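You operate a simulated robot arm through the tools that you are given. There is no shell and no other tool.

The job below is to be done with a simulated robot arm. You get a single attempt, and the scene is never put back.

JOB
Tighten the seeping brass bolt on the steel block, then flush the green tester.
Fine: use the chrome spanner of the bolt's size and put it back on the mat; main switch on, RESET, FLUSH; the screen reads CLEAN.

The check looks at the end state, three seconds after you hand in, the way a careful person would. Anything else that was tipped, shoved, dropped, spilled or broken makes it a failure.

ROBOT AND FRAMES
A 7-joint arm with a two-finger parallel gripper, fixed in place. Base frame: the origin is on the floor under the middle of its stand, x ahead of it, y to its left, z up; the work surface is at about z = 900. Lengths are in mm, angles in degrees, forces in N, time in s.
With the tool pointing down near the work surface it reaches from about 240 to 680 mm from the base axis. Its first joint turns from -66.0 to 66.0 degrees. Payload 2.4 kg.
The tool frame sits at the grasp point between the pads (the TCP): z along the fingers, y along the line on which they close. The tips reach 30 mm beyond it. Largest opening 94 mm; finger width 28, thickness 10; the body of the gripper, 50 by 96 mm, starts 55 mm behind the TCP.
Orientation is that of the tool frame in the base frame, as [roll, pitch, yaw] about the fixed x, y, z axes, in that order (R = Rz(yaw) Ry(pitch) Rx(roll)). With the fingers straight down and closing along the base's y, the tool's x points along the base's -x, its y along +y and its z along -z.

CONTROLS
- The arm moves only by the tool move_arm. Its argument "deltas" is a list that holds one entry, the list of rows, each a list of 7 numbers: the turn, a rotation vector about the tool's x, y, z in units of 180 degrees (1.0 is 180 degrees), then the shift along the tool's x, y, z in units of 400 mm (1.0 is 400 mm), then the closure, from 0 (fully open) to 1 (shut). In form: [[[ax, ay, az, x, y, z, claw], ...]]. A call has 1 to 20 rows; each row is the pose to reach, as a shift and turn from the pose commanded when the call began, along the tool's axes at that moment. A call with a number of a shift or a turn outside -1 to 1 is refused whole. A row lasts 0.2 s, in which the tool goes at most 50 mm and 8.6 degrees; a call with a longer step from one row to the next is refused whole, and so is a gripper value outside its range. Where a pose cannot be reached the arm comes as near as it can. A force on the tool above 40 N (or 10 N above the force at the start of the call, whichever is more), or a blocked arm, ends the call early, and 0.2 s more pass. The fingers move at their own pace (about 153 mm/s each) and stop on an object; they squeeze with about 20 N. The grip force told is the motor's: it shows also when the fingers shut on nothing. Time passes only in rows, and 0.2 s behind the last, so rows that repeat a pose let the fingers close. It gives the time, the measured TCP pose, the force on the tool (base axes), the opening and the grip force at its end, in the units of the frame above (readings bear some noise), with the torque about the TCP (base axes, N m) and any sound that the robot's microphone picked up.
- Cameras (640 x 400 px; columns grow to the right, rows downward): "scene" is fixed at [59.6, 498.6, 1450.5]; the picture's right is [-0.47, -0.88, 0.00], its down [-0.44, 0.24, -0.87] and it looks along [0.76, -0.41, -0.50] (base axes); focal length 283 px, centre (320, 200). "wrist" rides on the gripper at [76, 14, -103] in the tool frame; the picture's right is [-0.18, 0.98, 0.00], its down [-0.75, -0.14, -0.64] and it looks along [-0.63, -0.12, 0.77] (tool axes); focal length 243 px, centre (320, 200). There is no depth. A picture from a camera that has moved, and an enlarged one, comes with that camera's place and axes in the base frame and with its lens.
- capture(camera): a new picture of that camera. The clock stands still meanwhile.
- zoom(camera, box): a new picture of the part [left, top, right, bottom] of that camera's present view, enlarged. The clock stands still meanwhile.
- job_done(): hands the job in; it is judged then, once.

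Nothing tells you positions but the pictures and the camera data. Unless the task says otherwise, let go and move clear before handing in.

The tools are called after ">>>" as name(argument=value, ...) on one line, values as JSON. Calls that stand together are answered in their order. move_arm: Moves the arm, as the interface text tells. Its arguments: {"type":"object","properties":{"deltas":{"type":"array"}},"required":["deltas"]} The other tools are called the same way: capture (camera) takes a picture; zoom (camera, box) takes an enlarged picture of a part of a camera's view; job_done () hands the job in.

At the start:

```text
clock: 0.0
ee_pos: [320.8, 58.0, 1296.6]
ee_rot: [-180.0, 0.0, 179.9]
contact_force: [0.0, -0.2, 0.0]
torque: [0.01, -0.01, 0.04]
width: 94.1
gripper_force: 0.0
```

scene: 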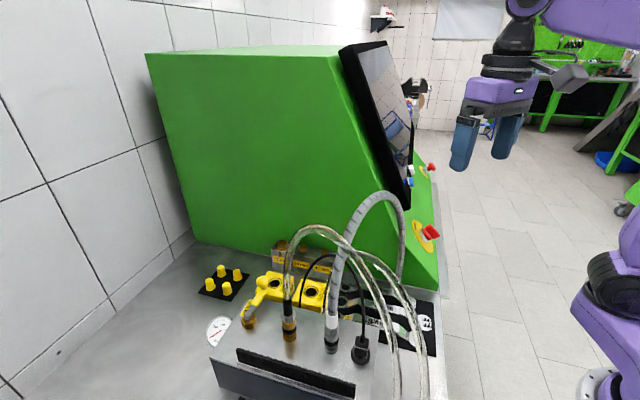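
wrist: 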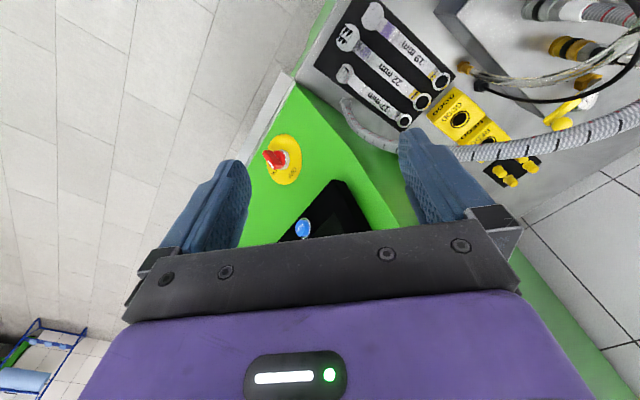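

I see a green tester with a screen and red switches, a mat with three chrome spanners (19, 22, 17 mm perhaps), and a steel block with hoses. I'll look closer before moving.

>>> zoom(camera="scene", box=[180, 220, 460, 400])

>>> zoom(camera="scene", box=[330, 30, 470, 260])

>>> zoom(camera="wrist", box=[310, 0, 640, 200])

>>> zoom(camera="wrist", box=[230, 80, 430, 260])

```text
2.22 times, centred on (320, 310) of scene
camera zoom: at [59.6, 498.6, 1450.5], right [-0.47, -0.88, 0.0], down [-0.44, 0.24, -0.87], along [0.76, -0.41, -0.5], focal length 629 px, centre (320, -44)
```

zoom: 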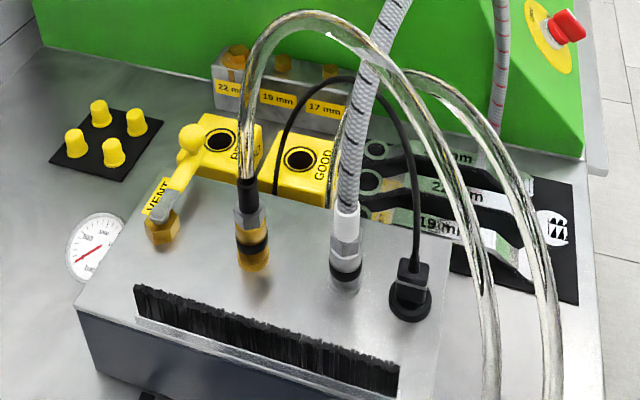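

```text
1.74 times, centred on (400, 145) of scene
camera zoom: at [59.6, 498.6, 1450.5], right [-0.47, -0.88, 0.0], down [-0.44, 0.24, -0.87], along [0.76, -0.41, -0.5], focal length 492 px, centre (181, 296)
```

zoom: 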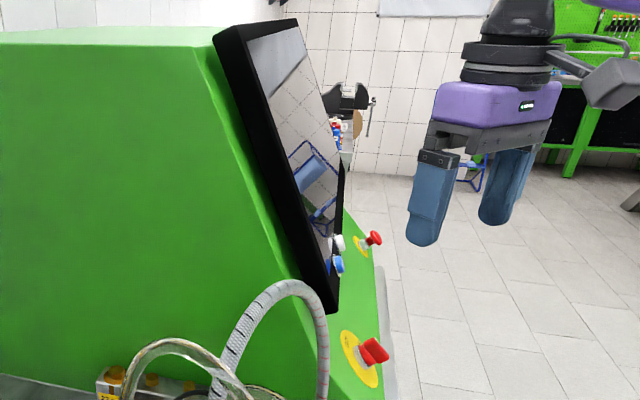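

```text
1.94 times, centred on (475, 100) of wrist
camera zoom: at [244.5, 71.8, 1399.6], right [0.18, 0.98, 0.0], down [0.75, -0.14, 0.64], along [0.63, -0.12, -0.77], focal length 470 px, centre (19, 394)
```

zoom: 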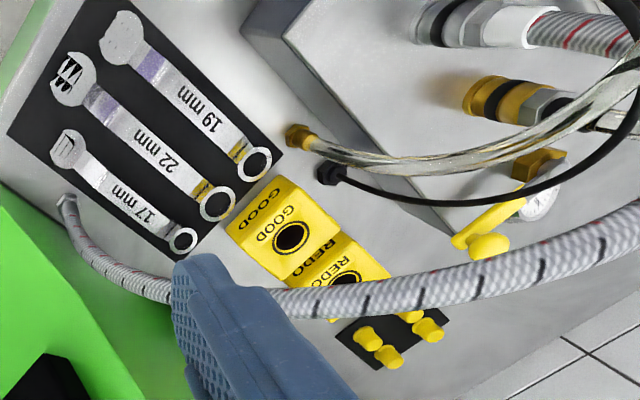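

```text
2.22 times, centred on (330, 170) of wrist
camera zoom: at [244.5, 71.8, 1399.6], right [0.18, 0.98, 0.0], down [0.75, -0.14, 0.64], along [0.63, -0.12, -0.77], focal length 539 px, centre (298, 267)
```

zoom: 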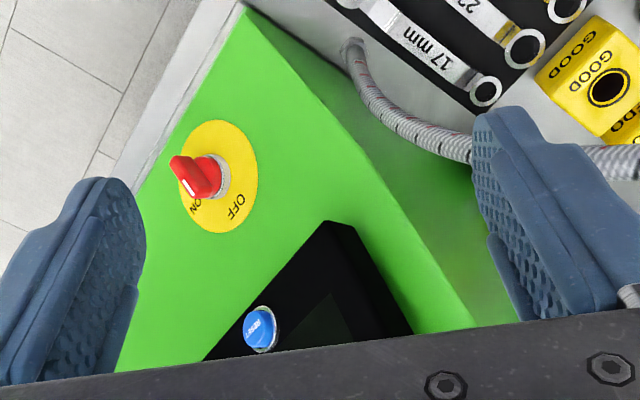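

The mat with 19/22/17 mm spanners lies around (350,160), the main switch is at about (444,-38,1016), and a small steel block with labelled brass bolts is at about (580,270). I'll turn the gripper in place so the wrist camera looks that way.

>>> move_arm(deltas=[[[0, 0, -0.0417, 0, 0, 0, 0], [0, 0, -0.0833, 0, 0, 0, 0], [0, 0, -0.125, 0, 0, 0, 0], [0, 0, -0.1667, 0, 0, 0, 0], [0, 0, -0.2083, 0, 0, 0, 0], [0, 0, -0.25, 0, 0, 0, 0]]])

>>> capture(camera="wrist")

>>> zoom(camera="wrist", box=[240, 20, 480, 260])

```text
clock: 1.4
ee_pos: [323.3, 58.4, 1296.3]
ee_rot: [179.8, 0.0, -134.8]
contact_force: [0.5, 0.5, 0.2]
torque: [-0.01, 0.03, 0.03]
width: 94.2
gripper_force: 0.1
```

```text
taken
camera wrist: at [257.0, 13.6, 1399.6], right [-0.57, 0.82, 0.0], down [0.63, 0.44, 0.64], along [0.53, 0.36, -0.77], focal length 243 px, centre (320, 200)
```

wrist: 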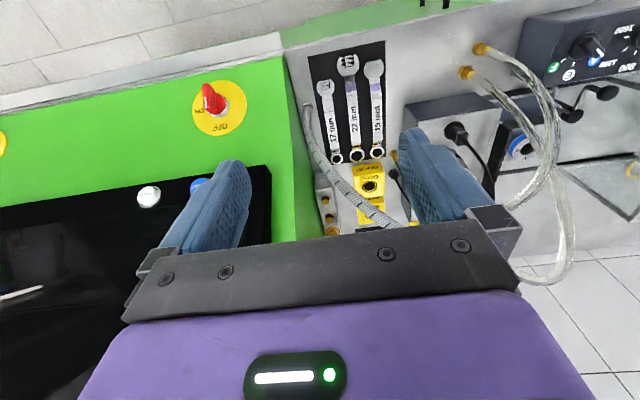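

```text
1.67 times, centred on (360, 140) of wrist
camera zoom: at [257.0, 13.6, 1399.6], right [-0.57, 0.82, 0.0], down [0.63, 0.44, 0.64], along [0.53, 0.36, -0.77], focal length 404 px, centre (253, 300)
```

zoom: 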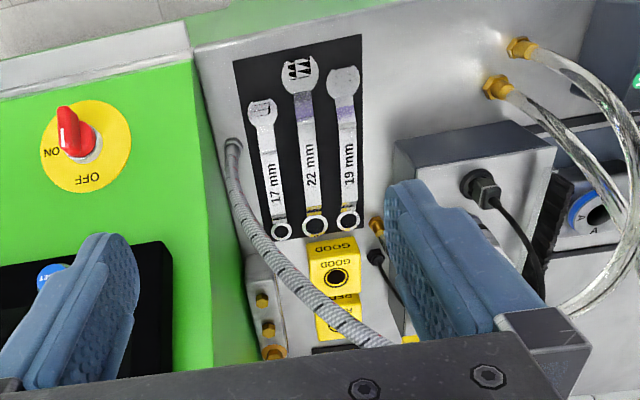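

The tester sits at 45° and a small steel block with three brass bolts is by its side. I'll zoom in on small parts of the view to see the details.

>>> zoom(camera="wrist", box=[305, 170, 385, 240])

>>> zoom(camera="scene", box=[265, 230, 345, 280])

>>> zoom(camera="wrist", box=[300, 40, 400, 170])

>>> zoom(camera="wrist", box=[0, 60, 260, 220])

>>> zoom(camera="wrist", box=[380, 20, 540, 120])

```text
5.71 times, centred on (345, 205) of wrist
camera zoom: at [257.0, 13.6, 1399.6], right [-0.57, 0.82, 0.0], down [0.63, 0.44, 0.64], along [0.53, 0.36, -0.77], focal length 1386 px, centre (177, 171)
```

zoom: 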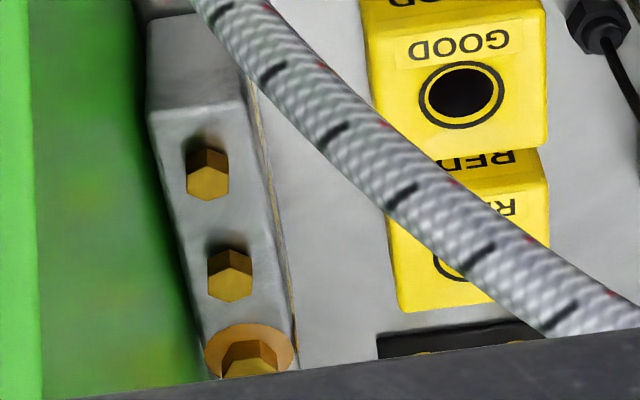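

```text
8.00 times, centred on (305, 255) of scene
camera zoom: at [59.6, 498.6, 1450.5], right [-0.47, -0.88, 0.0], down [-0.44, 0.24, -0.87], along [0.76, -0.41, -0.5], focal length 2266 px, centre (440, -240)
```

zoom: 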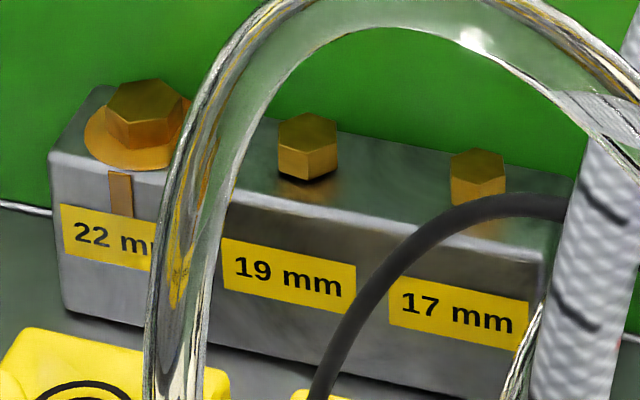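

```text
3.08 times, centred on (350, 105) of wrist
camera zoom: at [257.0, 13.6, 1399.6], right [-0.57, 0.82, 0.0], down [0.63, 0.44, 0.64], along [0.53, 0.36, -0.77], focal length 746 px, centre (228, 492)
```

zoom: 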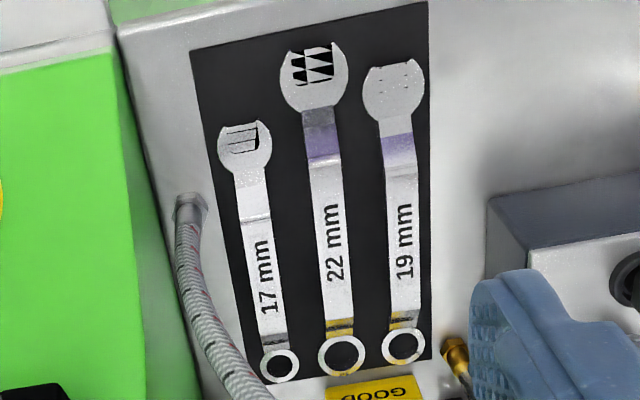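

```text
2.46 times, centred on (130, 140) of wrist
camera zoom: at [257.0, 13.6, 1399.6], right [-0.57, 0.82, 0.0], down [0.63, 0.44, 0.64], along [0.53, 0.36, -0.77], focal length 597 px, centre (788, 348)
```

zoom: 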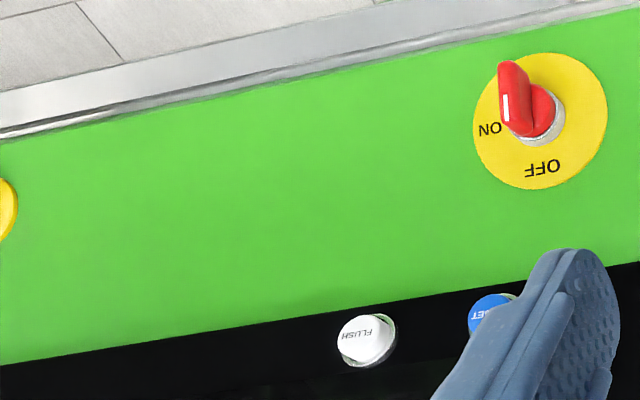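

```text
4.00 times, centred on (460, 70) of wrist
camera zoom: at [257.0, 13.6, 1399.6], right [-0.57, 0.82, 0.0], down [0.63, 0.44, 0.64], along [0.53, 0.36, -0.77], focal length 970 px, centre (-240, 720)
```

zoom: 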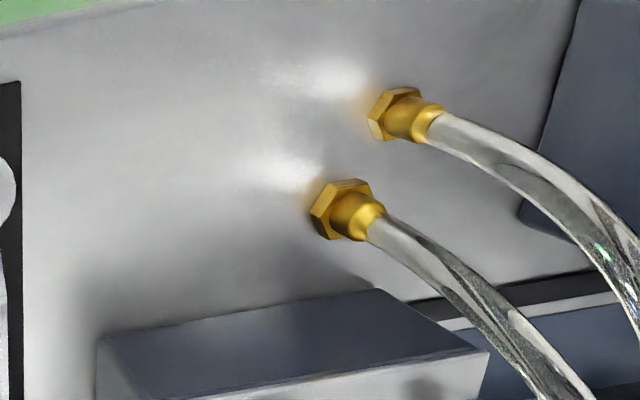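

The seeping bolt is the 22 mm one at about (624,304,970), with an orange puddle and a drip. The 22 mm spanner runs from about (308,106) to (439,237) under the grey hose. I'll zoom in on the spanners, the bolt and the panel for heights and details.

>>> zoom(camera="scene", box=[330, 275, 440, 360])

>>> zoom(camera="scene", box=[268, 232, 300, 252])

>>> zoom(camera="wrist", box=[330, 135, 370, 165])

>>> zoom(camera="wrist", box=[180, 70, 260, 150])

>>> zoom(camera="scene", box=[395, 140, 455, 260])

```text
4.71 times, centred on (385, 318) of scene
camera zoom: at [59.6, 498.6, 1450.5], right [-0.47, -0.88, 0.0], down [-0.44, 0.24, -0.87], along [0.76, -0.41, -0.5], focal length 1333 px, centre (14, -353)
```

zoom: 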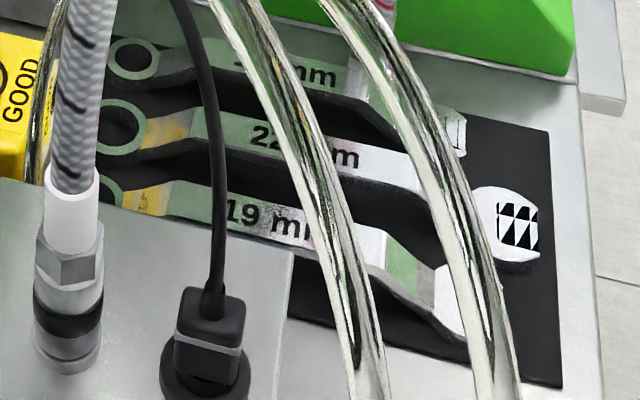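

```text
16.00 times, centred on (284, 242) of scene
camera zoom: at [59.6, 498.6, 1450.5], right [-0.47, -0.88, 0.0], down [-0.44, 0.24, -0.87], along [0.76, -0.41, -0.5], focal length 4531 px, centre (896, -472)
```

zoom: 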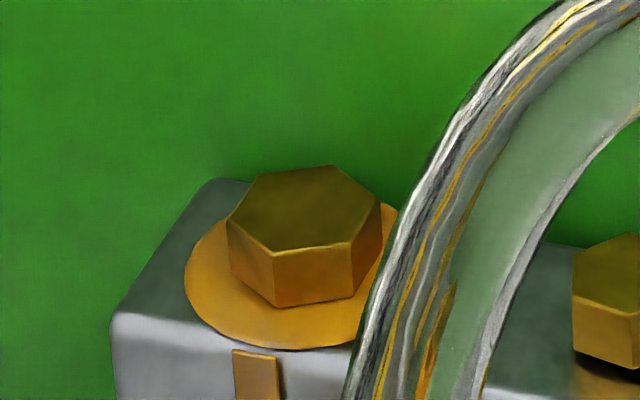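

```text
13.33 times, centred on (350, 150) of wrist
camera zoom: at [257.0, 13.6, 1399.6], right [-0.57, 0.82, 0.0], down [0.63, 0.44, 0.64], along [0.53, 0.36, -0.77], focal length 3235 px, centre (-80, 867)
```

zoom: 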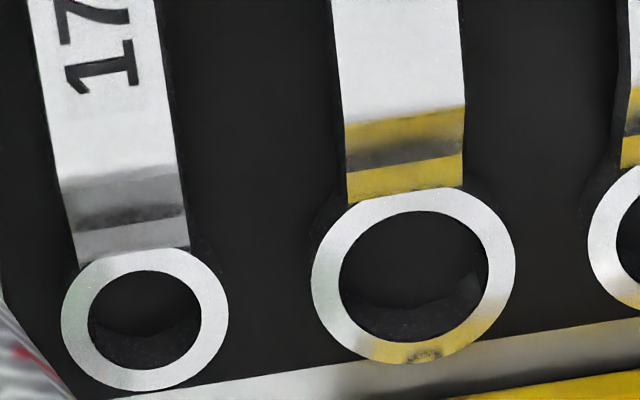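

```text
5.00 times, centred on (220, 110) of wrist
camera zoom: at [257.0, 13.6, 1399.6], right [-0.57, 0.82, 0.0], down [0.63, 0.44, 0.64], along [0.53, 0.36, -0.77], focal length 1213 px, centre (820, 650)
```

zoom: 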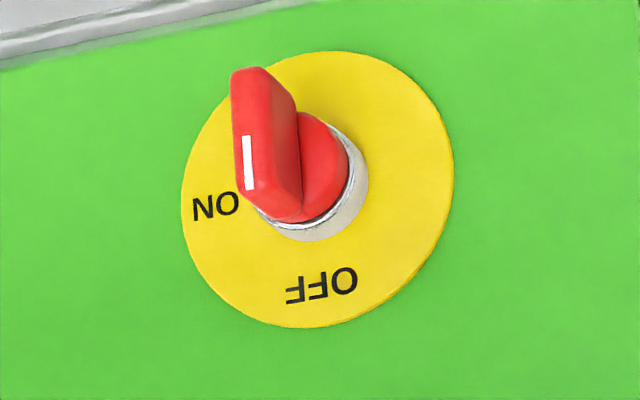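

```text
3.33 times, centred on (425, 200) of scene
camera zoom: at [59.6, 498.6, 1450.5], right [-0.47, -0.88, 0.0], down [-0.44, 0.24, -0.87], along [0.76, -0.41, -0.5], focal length 944 px, centre (-30, 200)
```

zoom: 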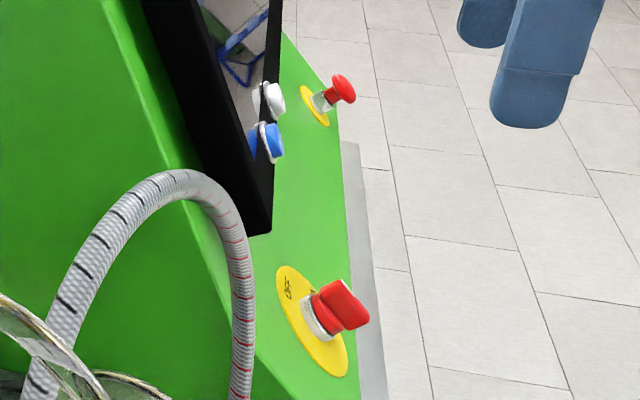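

The seeping bolt top is at about (623,307,982), and the spanner handles sit raised at about z 928. The grey hose arches over the mat up to z ~1250. I'll lower the tool with a forward tilt over the near side of the mat for a closer, flatter view and to see how the forearm lies.

>>> move_arm(deltas=[[[0, -0.0334, 0, -0.0078, 0.0292, 0.0933, 0.3], [0, -0.0667, 0, -0.0156, 0.0584, 0.1866, 0.3], [0, -0.1, 0, -0.0234, 0.0876, 0.28, 0.3], [0, -0.1334, 0, -0.0312, 0.1168, 0.3732, 0.3], [0, -0.1667, 0, -0.039, 0.146, 0.4665, 0.3]]])

>>> capture(camera="scene")

>>> capture(camera="wrist")

```text
clock: 2.6
ee_pos: [293.6, 108.4, 1107.6]
ee_rot: [179.9, 29.8, -135.8]
contact_force: [-2.4, 3.2, 0.0]
torque: [-0.2, -0.21, -0.14]
width: 65.8
gripper_force: 0.0
```

```text
taken
```

scene: 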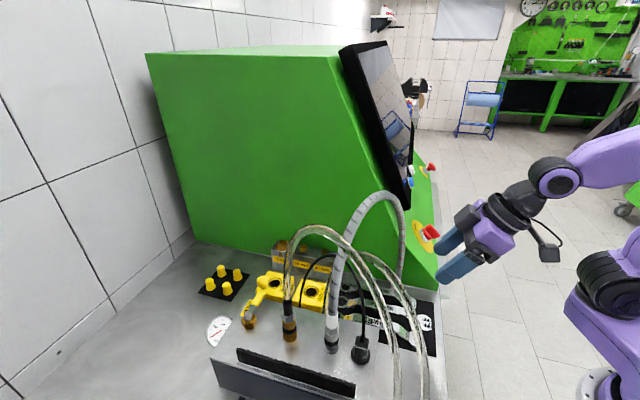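

```text
taken
camera wrist: at [198.9, 36.7, 1159.9], right [-0.57, 0.82, 0.09], down [0.34, 0.13, 0.93], along [0.75, 0.56, -0.35], focal length 243 px, centre (320, 200)
```

wrist: 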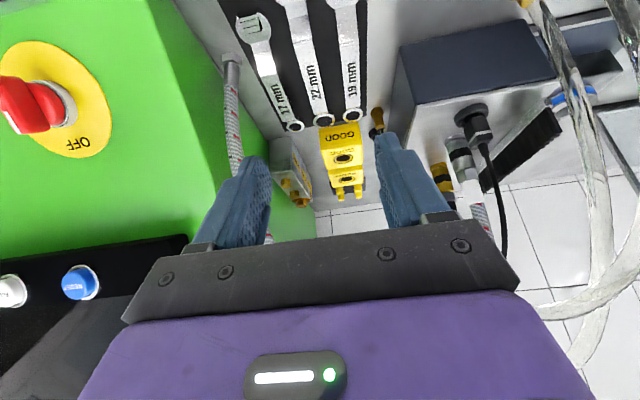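

The wrist joint sits about 200 mm behind the TCP and the forearm rises back toward the base. I'll let it settle, then zoom on the spanners, the block and the knob from this lower view.

>>> move_arm(deltas=[[[0, 0, 0, 0, 0, 0, 0.3], [0, 0, 0, 0, 0, 0, 0.3]]])

>>> zoom(camera="wrist", box=[220, 0, 400, 130])

>>> zoom(camera="wrist", box=[260, 120, 380, 220])

>>> zoom(camera="wrist", box=[0, 30, 200, 310])

>>> zoom(camera="scene", box=[430, 100, 640, 320])

```text
clock: 3.2
ee_pos: [291.4, 109.7, 1108.6]
ee_rot: [179.9, 30.1, -135.0]
contact_force: [0.2, -0.2, 0.0]
torque: [0.01, 0.0, 0.01]
width: 66.0
gripper_force: 0.1
```

```text
3.08 times, centred on (310, 65) of wrist
camera zoom: at [198.0, 37.5, 1160.4], right [-0.58, 0.81, 0.09], down [0.33, 0.13, 0.93], along [0.74, 0.57, -0.35], focal length 746 px, centre (351, 615)
```

zoom: 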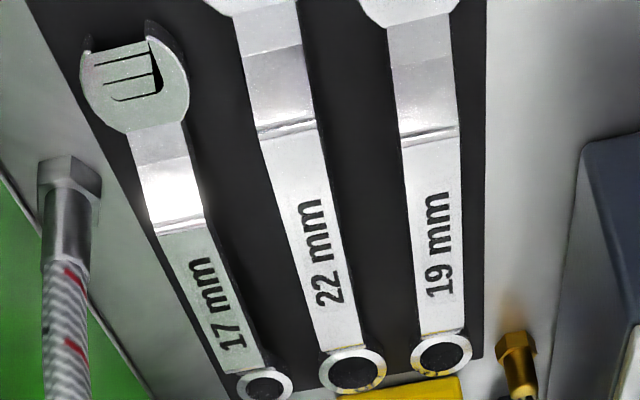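

```text
4.00 times, centred on (320, 170) of wrist
camera zoom: at [198.0, 37.5, 1160.4], right [-0.58, 0.81, 0.09], down [0.33, 0.13, 0.93], along [0.74, 0.57, -0.35], focal length 970 px, centre (320, 320)
```

zoom: 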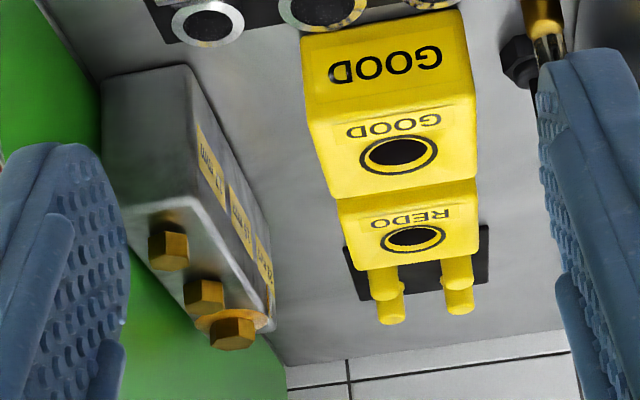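

```text
1.43 times, centred on (100, 170) of wrist
camera zoom: at [198.0, 37.5, 1160.4], right [-0.58, 0.81, 0.09], down [0.33, 0.13, 0.93], along [0.74, 0.57, -0.35], focal length 347 px, centre (634, 243)
```

zoom: 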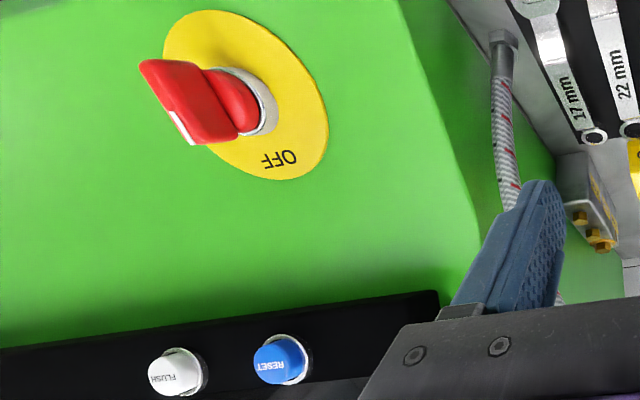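

```text
1.82 times, centred on (535, 210) of scene
camera zoom: at [59.6, 498.6, 1450.5], right [-0.47, -0.88, 0.0], down [-0.44, 0.24, -0.87], along [0.76, -0.41, -0.5], focal length 515 px, centre (-71, 182)
```

zoom: 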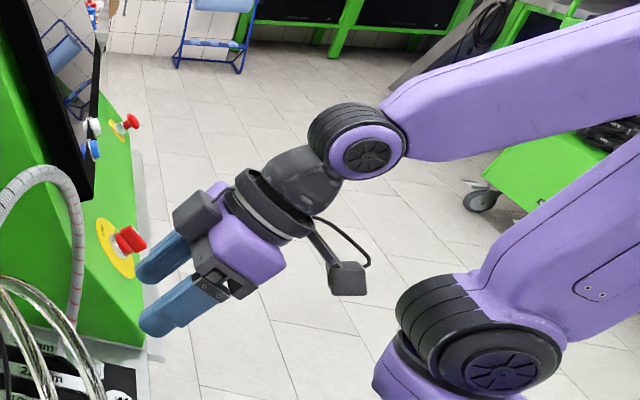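

The 22 mm spanner's raised handle (top z≈928) runs at 45° from about (336,138) to its ring at (439,241). I'll move to a pose just above the handle with the fingers partly closed, then check alignment.

>>> move_arm(deltas=[[[0, 0, 0, -0.003, -0.0074, 0.0986, 0.617], [0, 0, 0, -0.006, -0.0148, 0.1973, 0.617], [0, 0, 0, -0.009, -0.0221, 0.2959, 0.617], [0, 0, 0, -0.012, -0.0295, 0.3945, 0.617], [0, 0, 0, -0.012, -0.0295, 0.3945, 0.617], [0, 0, 0, -0.012, -0.0295, 0.3945, 0.617]]])

>>> capture(camera="wrist")

>>> zoom(camera="wrist", box=[240, 0, 400, 120])

>>> zoom(camera="scene", box=[320, 180, 500, 360])

```text
clock: 4.6
ee_pos: [355.7, 159.3, 979.6]
ee_rot: [179.8, 30.0, -135.0]
contact_force: [-0.2, 0.0, 0.1]
torque: [0.02, 0.0, -0.03]
width: 36.2
gripper_force: 0.1
out of reach, approached as far as the arm can: row 4, 5, 6
```

```text
taken
camera wrist: at [262.8, 86.2, 1030.2], right [-0.58, 0.81, 0.09], down [0.34, 0.13, 0.93], along [0.74, 0.57, -0.35], focal length 243 px, centre (320, 200)
```

wrist: 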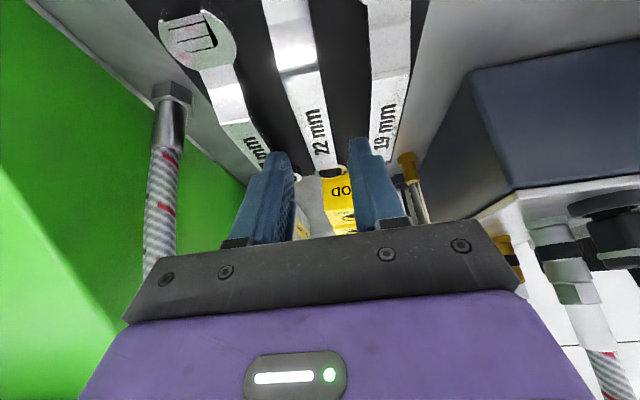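

```text
3.33 times, centred on (320, 60) of wrist
camera zoom: at [262.8, 86.2, 1030.2], right [-0.58, 0.81, 0.09], down [0.34, 0.13, 0.93], along [0.74, 0.57, -0.35], focal length 809 px, centre (320, 667)
```

zoom: 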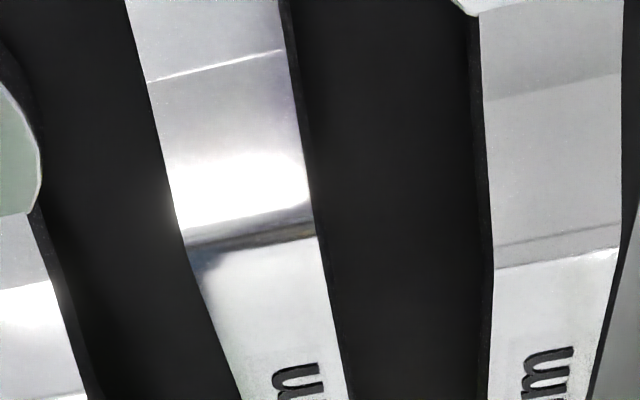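

```text
2.22 times, centred on (410, 270) of scene
camera zoom: at [59.6, 498.6, 1450.5], right [-0.47, -0.88, 0.0], down [-0.44, 0.24, -0.87], along [0.76, -0.41, -0.5], focal length 629 px, centre (120, 44)
```

zoom: 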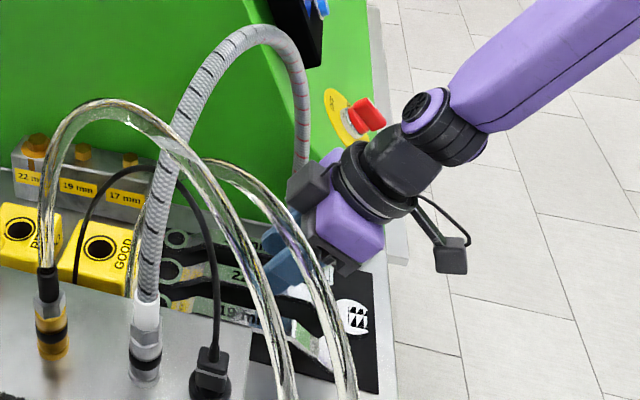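

The tilted pose is at the wrist's limit here, since the forearm and tool are nearly in line. I'll reduce the tilt to 20° in place and then check the pose.

>>> move_arm(deltas=[[[0, 0.0278, 0, 0, 0, 0, 0.617], [0, 0.0556, 0, 0, 0, 0, 0.617], [0, 0.0556, 0, 0, 0, 0, 0.617]]])

>>> capture(camera="wrist")

```text
clock: 5.4
ee_pos: [355.8, 161.0, 978.5]
ee_rot: [-180.0, 20.0, -135.0]
contact_force: [0.2, -1.2, 0.7]
torque: [-0.04, -0.02, -0.01]
width: 36.1
gripper_force: 0.0
out of reach, approached as far as the arm can: row 2
```

```text
taken
camera wrist: at [270.1, 94.4, 1049.4], right [-0.57, 0.82, 0.06], down [0.45, 0.25, 0.86], along [0.69, 0.52, -0.51], focal length 243 px, centre (320, 200)
```

wrist: 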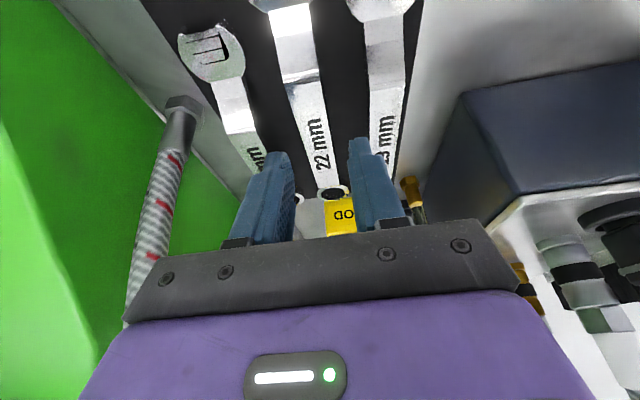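

Tilt is now 20° and the fingers straddle the 22 mm handle. I'll go down to the grasp height.

>>> move_arm(deltas=[[[0, 0, 0, 0.0066, -0.0013, 0.0318, 0.617], [0, 0, 0, 0.0132, -0.0027, 0.0637, 0.617], [0, 0, 0, 0.0198, -0.004, 0.0955, 0.617], [0, 0, 0, 0.0198, -0.004, 0.0955, 0.617]]])

>>> capture(camera="wrist")

>>> zoom(camera="wrist", box=[240, 60, 420, 240])

>>> zoom(camera="scene", box=[340, 240, 460, 340])

```text
clock: 6.4
ee_pos: [360.6, 163.3, 939.8]
ee_rot: [179.9, 20.0, -135.0]
contact_force: [0.2, 0.0, -0.1]
torque: [0.0, 0.03, -0.03]
width: 35.8
gripper_force: 0.1
```

```text
taken
camera wrist: at [275.4, 97.5, 1010.8], right [-0.57, 0.82, 0.06], down [0.45, 0.25, 0.86], along [0.69, 0.52, -0.5], focal length 243 px, centre (320, 200)
```

wrist: 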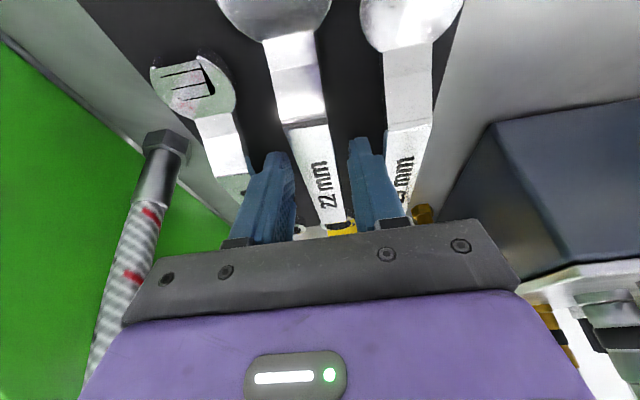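

```text
2.22 times, centred on (330, 150) of wrist
camera zoom: at [275.4, 97.5, 1010.8], right [-0.57, 0.82, 0.06], down [0.45, 0.25, 0.86], along [0.69, 0.52, -0.5], focal length 539 px, centre (298, 311)
```

zoom: 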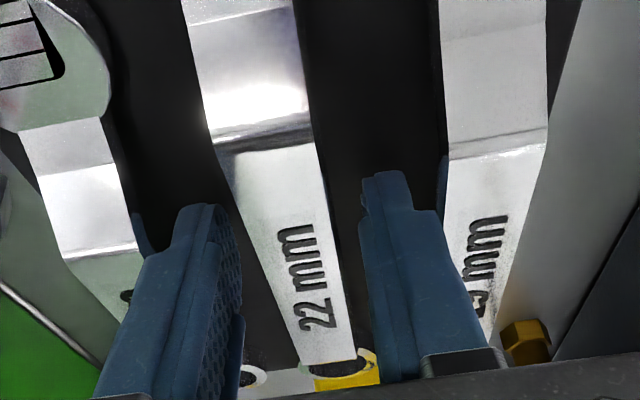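

```text
4.00 times, centred on (400, 290) of scene
camera zoom: at [59.6, 498.6, 1450.5], right [-0.47, -0.88, 0.0], down [-0.44, 0.24, -0.87], along [0.76, -0.41, -0.5], focal length 1133 px, centre (0, -160)
```

zoom: 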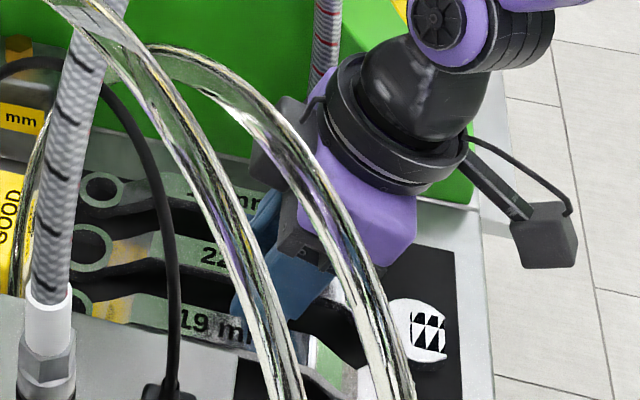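

The fingers sit either side of the 22 mm handle with no contact on the neighbours. I'll close the gripper now.

>>> move_arm(deltas=[[[0, 0, 0, 0, 0, 0, 1], [0, 0, 0, 0, 0, 0, 1], [0, 0, 0, 0, 0, 0, 1]]])

>>> zoom(camera="wrist", box=[240, 60, 420, 240])

```text
clock: 7.2
ee_pos: [362.0, 162.6, 939.9]
ee_rot: [-180.0, 20.0, -135.0]
contact_force: [-0.5, 1.1, 0.4]
torque: [0.12, -0.11, 0.08]
width: 21.2
gripper_force: 20.3
```

```text
2.22 times, centred on (330, 150) of wrist
camera zoom: at [275.4, 97.5, 1010.9], right [-0.57, 0.82, 0.06], down [0.45, 0.25, 0.86], along [0.69, 0.52, -0.5], focal length 539 px, centre (298, 311)
```

zoom: 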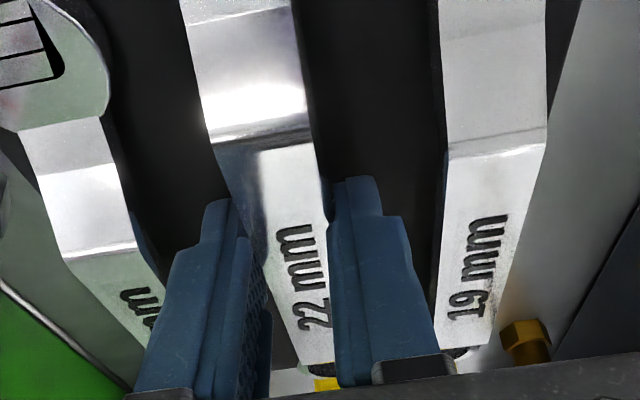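

The 22 mm spanner is gripped (21 mm wide). A more upright grip nearer the open end will give better clearance over the hose at the bolt, so I'll reopen slightly, slide back 20 mm, reduce the tilt to 10° and regrip.

>>> move_arm(deltas=[[[0, 0, 0, 0, 0, 0, 0.638], [0, 0, 0, 0, 0, 0, 0.638], [0, 0.0185, 0, 0.0169, 0, -0.0107, 0.638], [0, 0.037, 0, 0.0339, 0, -0.0163, 0.638], [0, 0.0556, 0, 0.0508, 0, -0.017, 0.638], [0, 0.0556, 0, 0.0508, 0, -0.017, 0.638]]])

>>> capture(camera="wrist")

>>> zoom(camera="wrist", box=[240, 60, 420, 240])

>>> zoom(camera="scene", box=[330, 180, 510, 330])

```text
clock: 8.6
ee_pos: [346.2, 148.2, 938.2]
ee_rot: [-180.0, 9.9, -135.0]
contact_force: [0.2, 0.5, -0.1]
torque: [-0.01, 0.04, 0.0]
width: 34.0
gripper_force: 0.0
```

```text
taken
camera wrist: at [270.1, 92.0, 1027.5], right [-0.57, 0.82, 0.03], down [0.55, 0.35, 0.76], along [0.62, 0.45, -0.65], focal length 243 px, centre (320, 200)
```

wrist: 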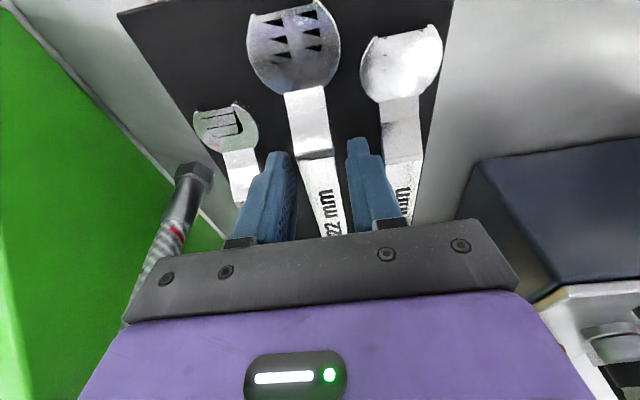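

```text
2.22 times, centred on (330, 150) of wrist
camera zoom: at [270.1, 92.0, 1027.5], right [-0.57, 0.82, 0.03], down [0.55, 0.35, 0.76], along [0.62, 0.45, -0.65], focal length 539 px, centre (298, 311)
```

zoom: 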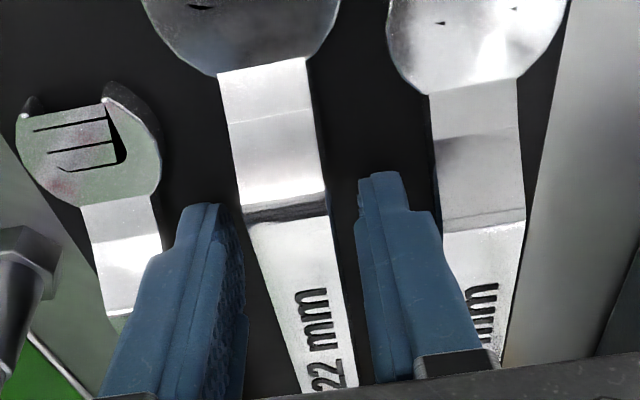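

```text
2.67 times, centred on (420, 255) of scene
camera zoom: at [59.6, 498.6, 1450.5], right [-0.47, -0.88, 0.0], down [-0.44, 0.24, -0.87], along [0.76, -0.41, -0.5], focal length 755 px, centre (53, 53)
```

zoom: 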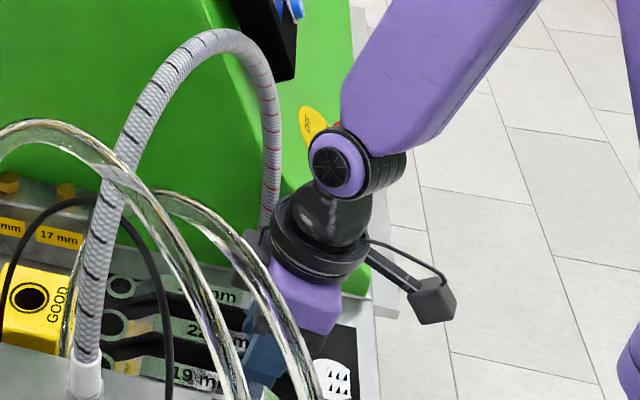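

The tool is now near upright with the fingers around the handle near its end. I'll close and then lift 15 mm to check the hold.

>>> move_arm(deltas=[[[0, 0, 0, 0, 0, 0, 1], [0, 0, 0, 0, 0, 0, 1], [0, 0, 0, 0, 0, 0, 1], [0, 0, 0, -0.0033, 0, -0.0185, 1], [0, 0, 0, -0.0065, 0, -0.0369, 1], [0, 0, 0, -0.0065, 0, -0.0369, 1]]])

>>> zoom(camera="wrist", box=[240, 60, 420, 240])

>>> zoom(camera="scene", box=[330, 260, 440, 350])

```text
clock: 10.0
ee_pos: [346.7, 149.2, 954.7]
ee_rot: [180.0, 10.0, -135.0]
contact_force: [0.3, -1.1, -1.2]
torque: [-0.02, -0.01, 0.0]
width: 21.3
gripper_force: 20.3
```

```text
2.22 times, centred on (330, 150) of wrist
camera zoom: at [270.2, 92.5, 1042.7], right [-0.57, 0.82, 0.03], down [0.55, 0.35, 0.76], along [0.62, 0.45, -0.65], focal length 539 px, centre (298, 311)
```

zoom: 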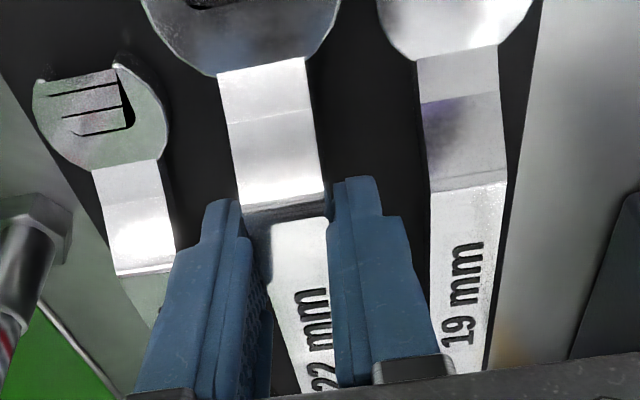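

```text
4.44 times, centred on (385, 305) of scene
camera zoom: at [59.6, 498.6, 1450.5], right [-0.47, -0.88, 0.0], down [-0.44, 0.24, -0.87], along [0.76, -0.41, -0.5], focal length 1259 px, centre (31, -267)
```

zoom: 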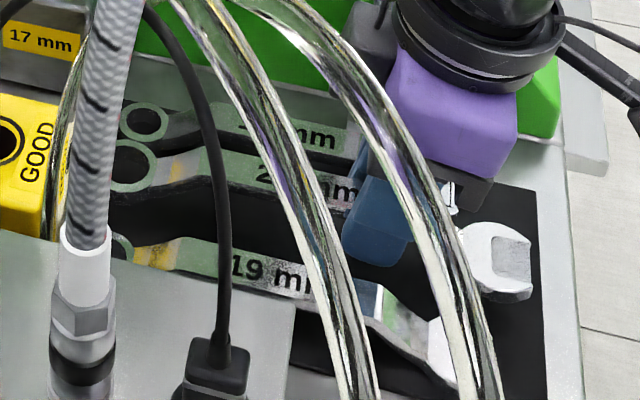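

The spanner is held and lifted. Next I'll raise it to about z 1010, then draw it back toward the robot with a 20° yaw so that it comes out from under the grey hose.

>>> move_arm(deltas=[[[0, 0, 0, -0.012, 0, -0.0677, 1], [0, 0, 0, -0.0239, 0, -0.1354, 1], [-0.0048, 0, -0.0274, 0.0417, 0.0276, -0.147, 1], [-0.0096, 0, -0.0547, 0.1073, 0.0553, -0.1586, 1], [-0.0145, 0, -0.0821, 0.1728, 0.0829, -0.1701, 1], [-0.0193, 0, -0.1094, 0.2384, 0.1105, -0.1817, 1], [-0.0193, 0, -0.1094, 0.2384, 0.1105, -0.1817, 1]]])

>>> capture(camera="scene")

>>> capture(camera="wrist")

```text
clock: 11.6
ee_pos: [242.1, 105.5, 1009.2]
ee_rot: [-180.0, 10.0, -115.0]
contact_force: [0.2, -0.5, -1.6]
torque: [-0.05, 0.01, -0.01]
width: 21.2
gripper_force: 20.7
```

```text
taken
```

scene: 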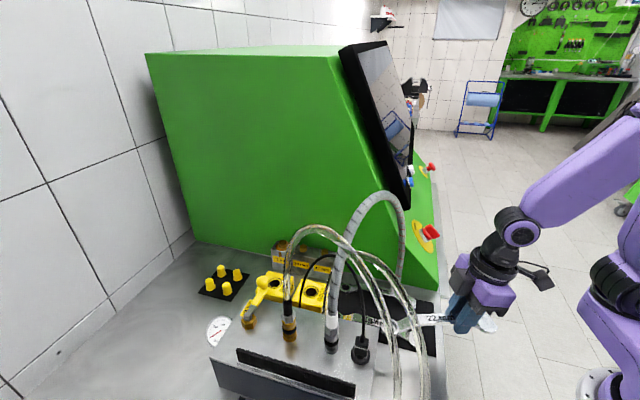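

```text
taken
camera wrist: at [189.1, 27.0, 1098.1], right [-0.81, 0.58, 0.03], down [0.39, 0.51, 0.76], along [0.43, 0.63, -0.65], focal length 243 px, centre (320, 200)
```

wrist: 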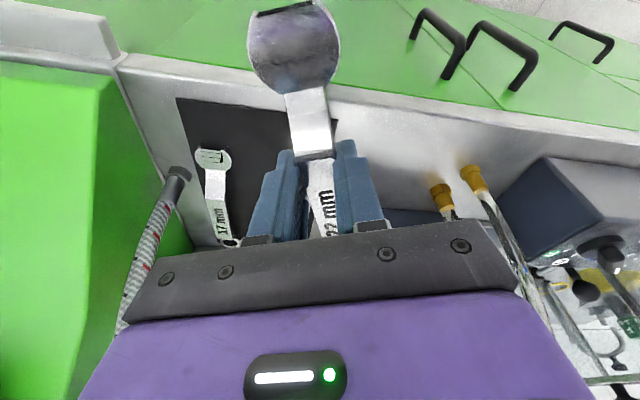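

The spanner is out in front of the grey hose. I'll check its position relative to the hose before raising.

>>> zoom(camera="scene", box=[320, 180, 520, 360])

```text
2.22 times, centred on (420, 270) of scene
camera zoom: at [59.6, 498.6, 1450.5], right [-0.47, -0.88, 0.0], down [-0.44, 0.24, -0.87], along [0.76, -0.41, -0.5], focal length 629 px, centre (98, 44)
```

zoom: 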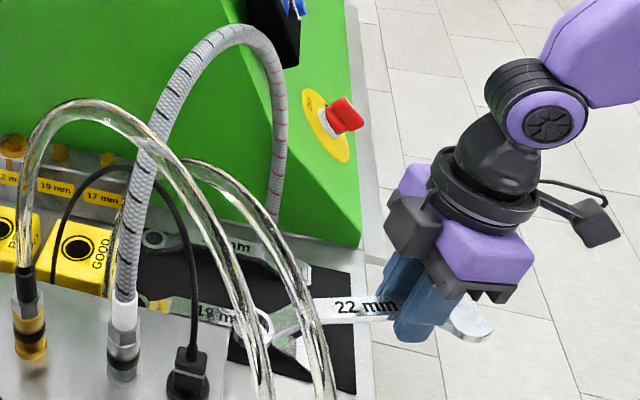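

The ring is clear of both clear hoses and the grey hose. I'll raise it straight up to about z 1325.

>>> move_arm(deltas=[[[0, 0, 0, -0.0195, 0, -0.1108, 1], [0, 0, 0, -0.0391, 0, -0.2216, 1], [0, 0, 0, -0.0586, 0, -0.3324, 1], [0, 0, 0, -0.0781, 0, -0.4431, 1], [0, 0, 0, -0.0976, 0, -0.5539, 1], [0, 0, 0, -0.1172, 0, -0.6647, 1], [0, 0, 0, -0.1367, 0, -0.7755, 1], [0, 0, 0, -0.1367, 0, -0.7755, 1]]])

>>> capture(camera="scene")

>>> capture(camera="wrist")

```text
clock: 13.4
ee_pos: [238.8, 104.7, 1326.4]
ee_rot: [-180.0, 10.0, -115.0]
contact_force: [0.3, 0.2, -2.1]
torque: [-0.02, -0.01, -0.01]
width: 21.4
gripper_force: 20.0
```

```text
taken
```

scene: 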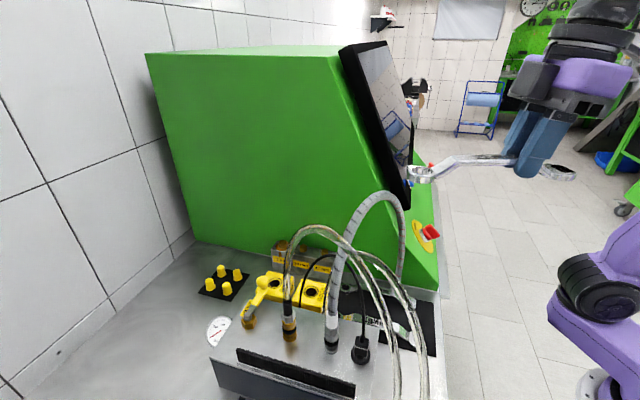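

```text
taken
camera wrist: at [186.4, 26.8, 1414.5], right [-0.81, 0.58, 0.03], down [0.4, 0.51, 0.76], along [0.43, 0.63, -0.65], focal length 243 px, centre (320, 200)
```

wrist: 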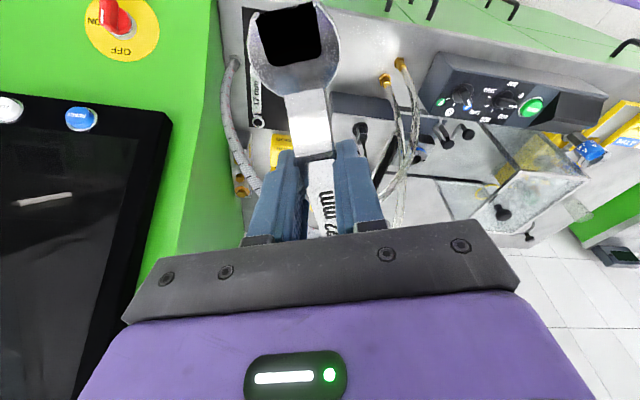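

The spanner is at z≈1326, above all the hoses. I'll swing it over the grey hose to a point above and slightly left of the seeping bolt, yawing the handle toward the robot on the way.

>>> move_arm(deltas=[[[0.0062, 0, 0.0352, -0.0926, -0.0507, 0.0163, 1], [0.0124, 0, 0.0703, -0.1853, -0.1014, 0.0327, 1], [0.0186, 0, 0.1055, -0.2779, -0.1521, 0.049, 1], [0.0248, 0, 0.1407, -0.3706, -0.2029, 0.0653, 1], [0.031, 0, 0.1759, -0.4632, -0.2536, 0.0816, 1], [0.0372, 0, 0.211, -0.5559, -0.3043, 0.098, 1], [0.0434, 0, 0.2462, -0.6485, -0.355, 0.1143, 1], [0.0434, 0, 0.2462, -0.6485, -0.355, 0.1143, 1]]])

>>> capture(camera="scene")

>>> capture(camera="wrist")

```text
clock: 15.2
ee_pos: [479.5, 283.0, 1325.0]
ee_rot: [179.9, 9.9, -160.1]
contact_force: [0.1, 0.1, -1.9]
torque: [0.01, 0.02, 0.02]
width: 21.5
gripper_force: 19.5
```

```text
taken
```

scene: 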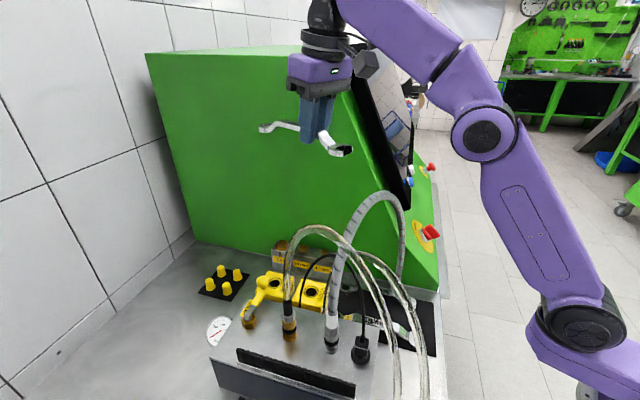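

```text
taken
camera wrist: at [386.9, 264.0, 1413.0], right [-0.16, 0.99, 0.03], down [0.64, 0.08, 0.76], along [0.75, 0.15, -0.65], focal length 243 px, centre (320, 200)
```

wrist: 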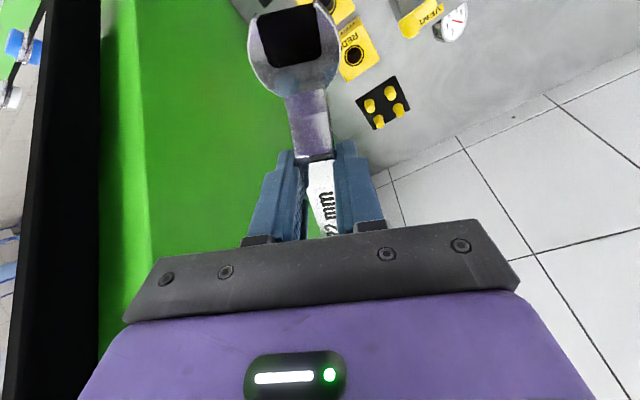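

The spanner hangs above the bolt area at z≈1325, and the arm is clear of the hose. I'll check the ring closely and see how the arm sits relative to the hose.

>>> zoom(camera="scene", box=[250, 100, 360, 170])

>>> zoom(camera="wrist", box=[240, 0, 480, 140])

```text
5.71 times, centred on (305, 135) of scene
camera zoom: at [59.6, 498.6, 1450.5], right [-0.47, -0.88, 0.0], down [-0.44, 0.24, -0.87], along [0.76, -0.41, -0.5], focal length 1618 px, centre (406, 571)
```

zoom: 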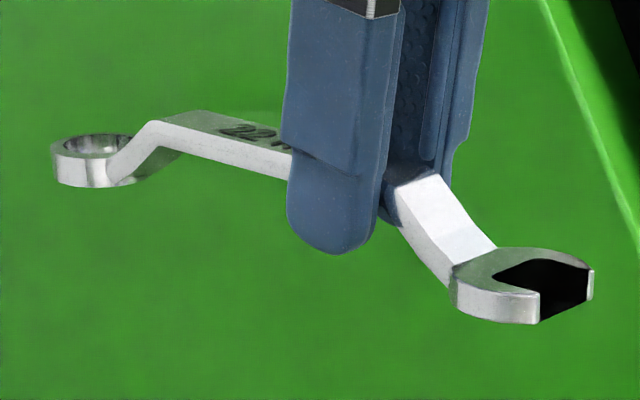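

```text
2.67 times, centred on (360, 70) of wrist
camera zoom: at [386.9, 264.0, 1413.0], right [-0.16, 0.99, 0.03], down [0.64, 0.08, 0.76], along [0.75, 0.15, -0.65], focal length 647 px, centre (213, 547)
```

zoom: 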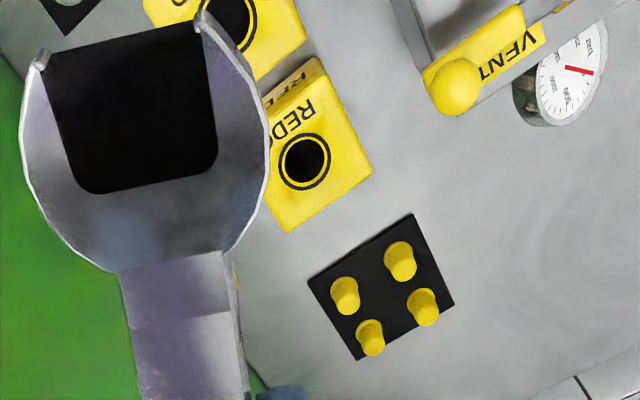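

The spanner is held level by the handle. I'll turn it slightly so the handle points to 207° and come down to z≈1150, staying 25 mm to the left of the bolt.

>>> move_arm(deltas=[[[-0.0017, 0, -0.0096, 0.0171, -0.0121, 0.1081, 1], [-0.0034, 0, -0.0192, 0.0343, -0.0242, 0.2161, 1], [-0.0051, 0, -0.0287, 0.0514, -0.0362, 0.3242, 1], [-0.0068, 0, -0.0383, 0.0685, -0.0483, 0.4322, 1], [-0.0068, 0, -0.0383, 0.0685, -0.0483, 0.4322, 1]]])

>>> capture(camera="scene")

>>> capture(camera="wrist")

```text
clock: 16.4
ee_pos: [490.6, 263.2, 1147.5]
ee_rot: [180.0, 10.0, -153.0]
contact_force: [0.3, 0.7, -2.0]
torque: [0.01, 0.04, 0.0]
width: 21.2
gripper_force: 19.5
```

```text
taken
```

scene: 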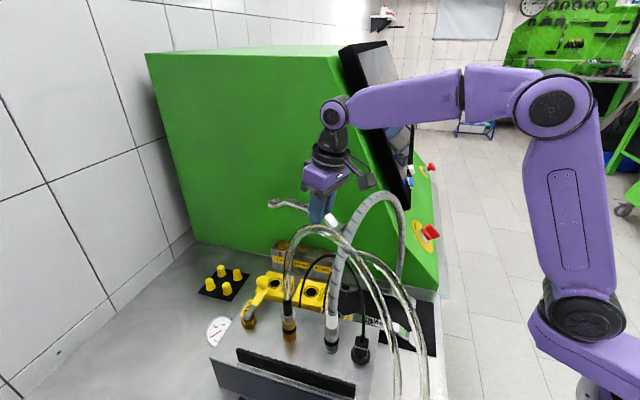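

```text
taken
camera wrist: at [400.6, 234.7, 1236.9], right [-0.28, 0.96, 0.03], down [0.63, 0.16, 0.76], along [0.73, 0.24, -0.65], focal length 243 px, centre (320, 200)
```

wrist: 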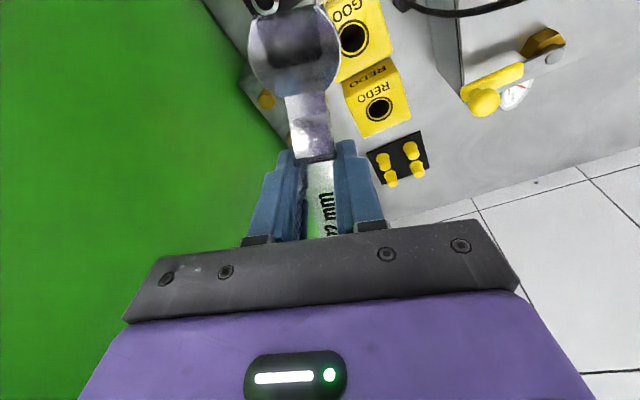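

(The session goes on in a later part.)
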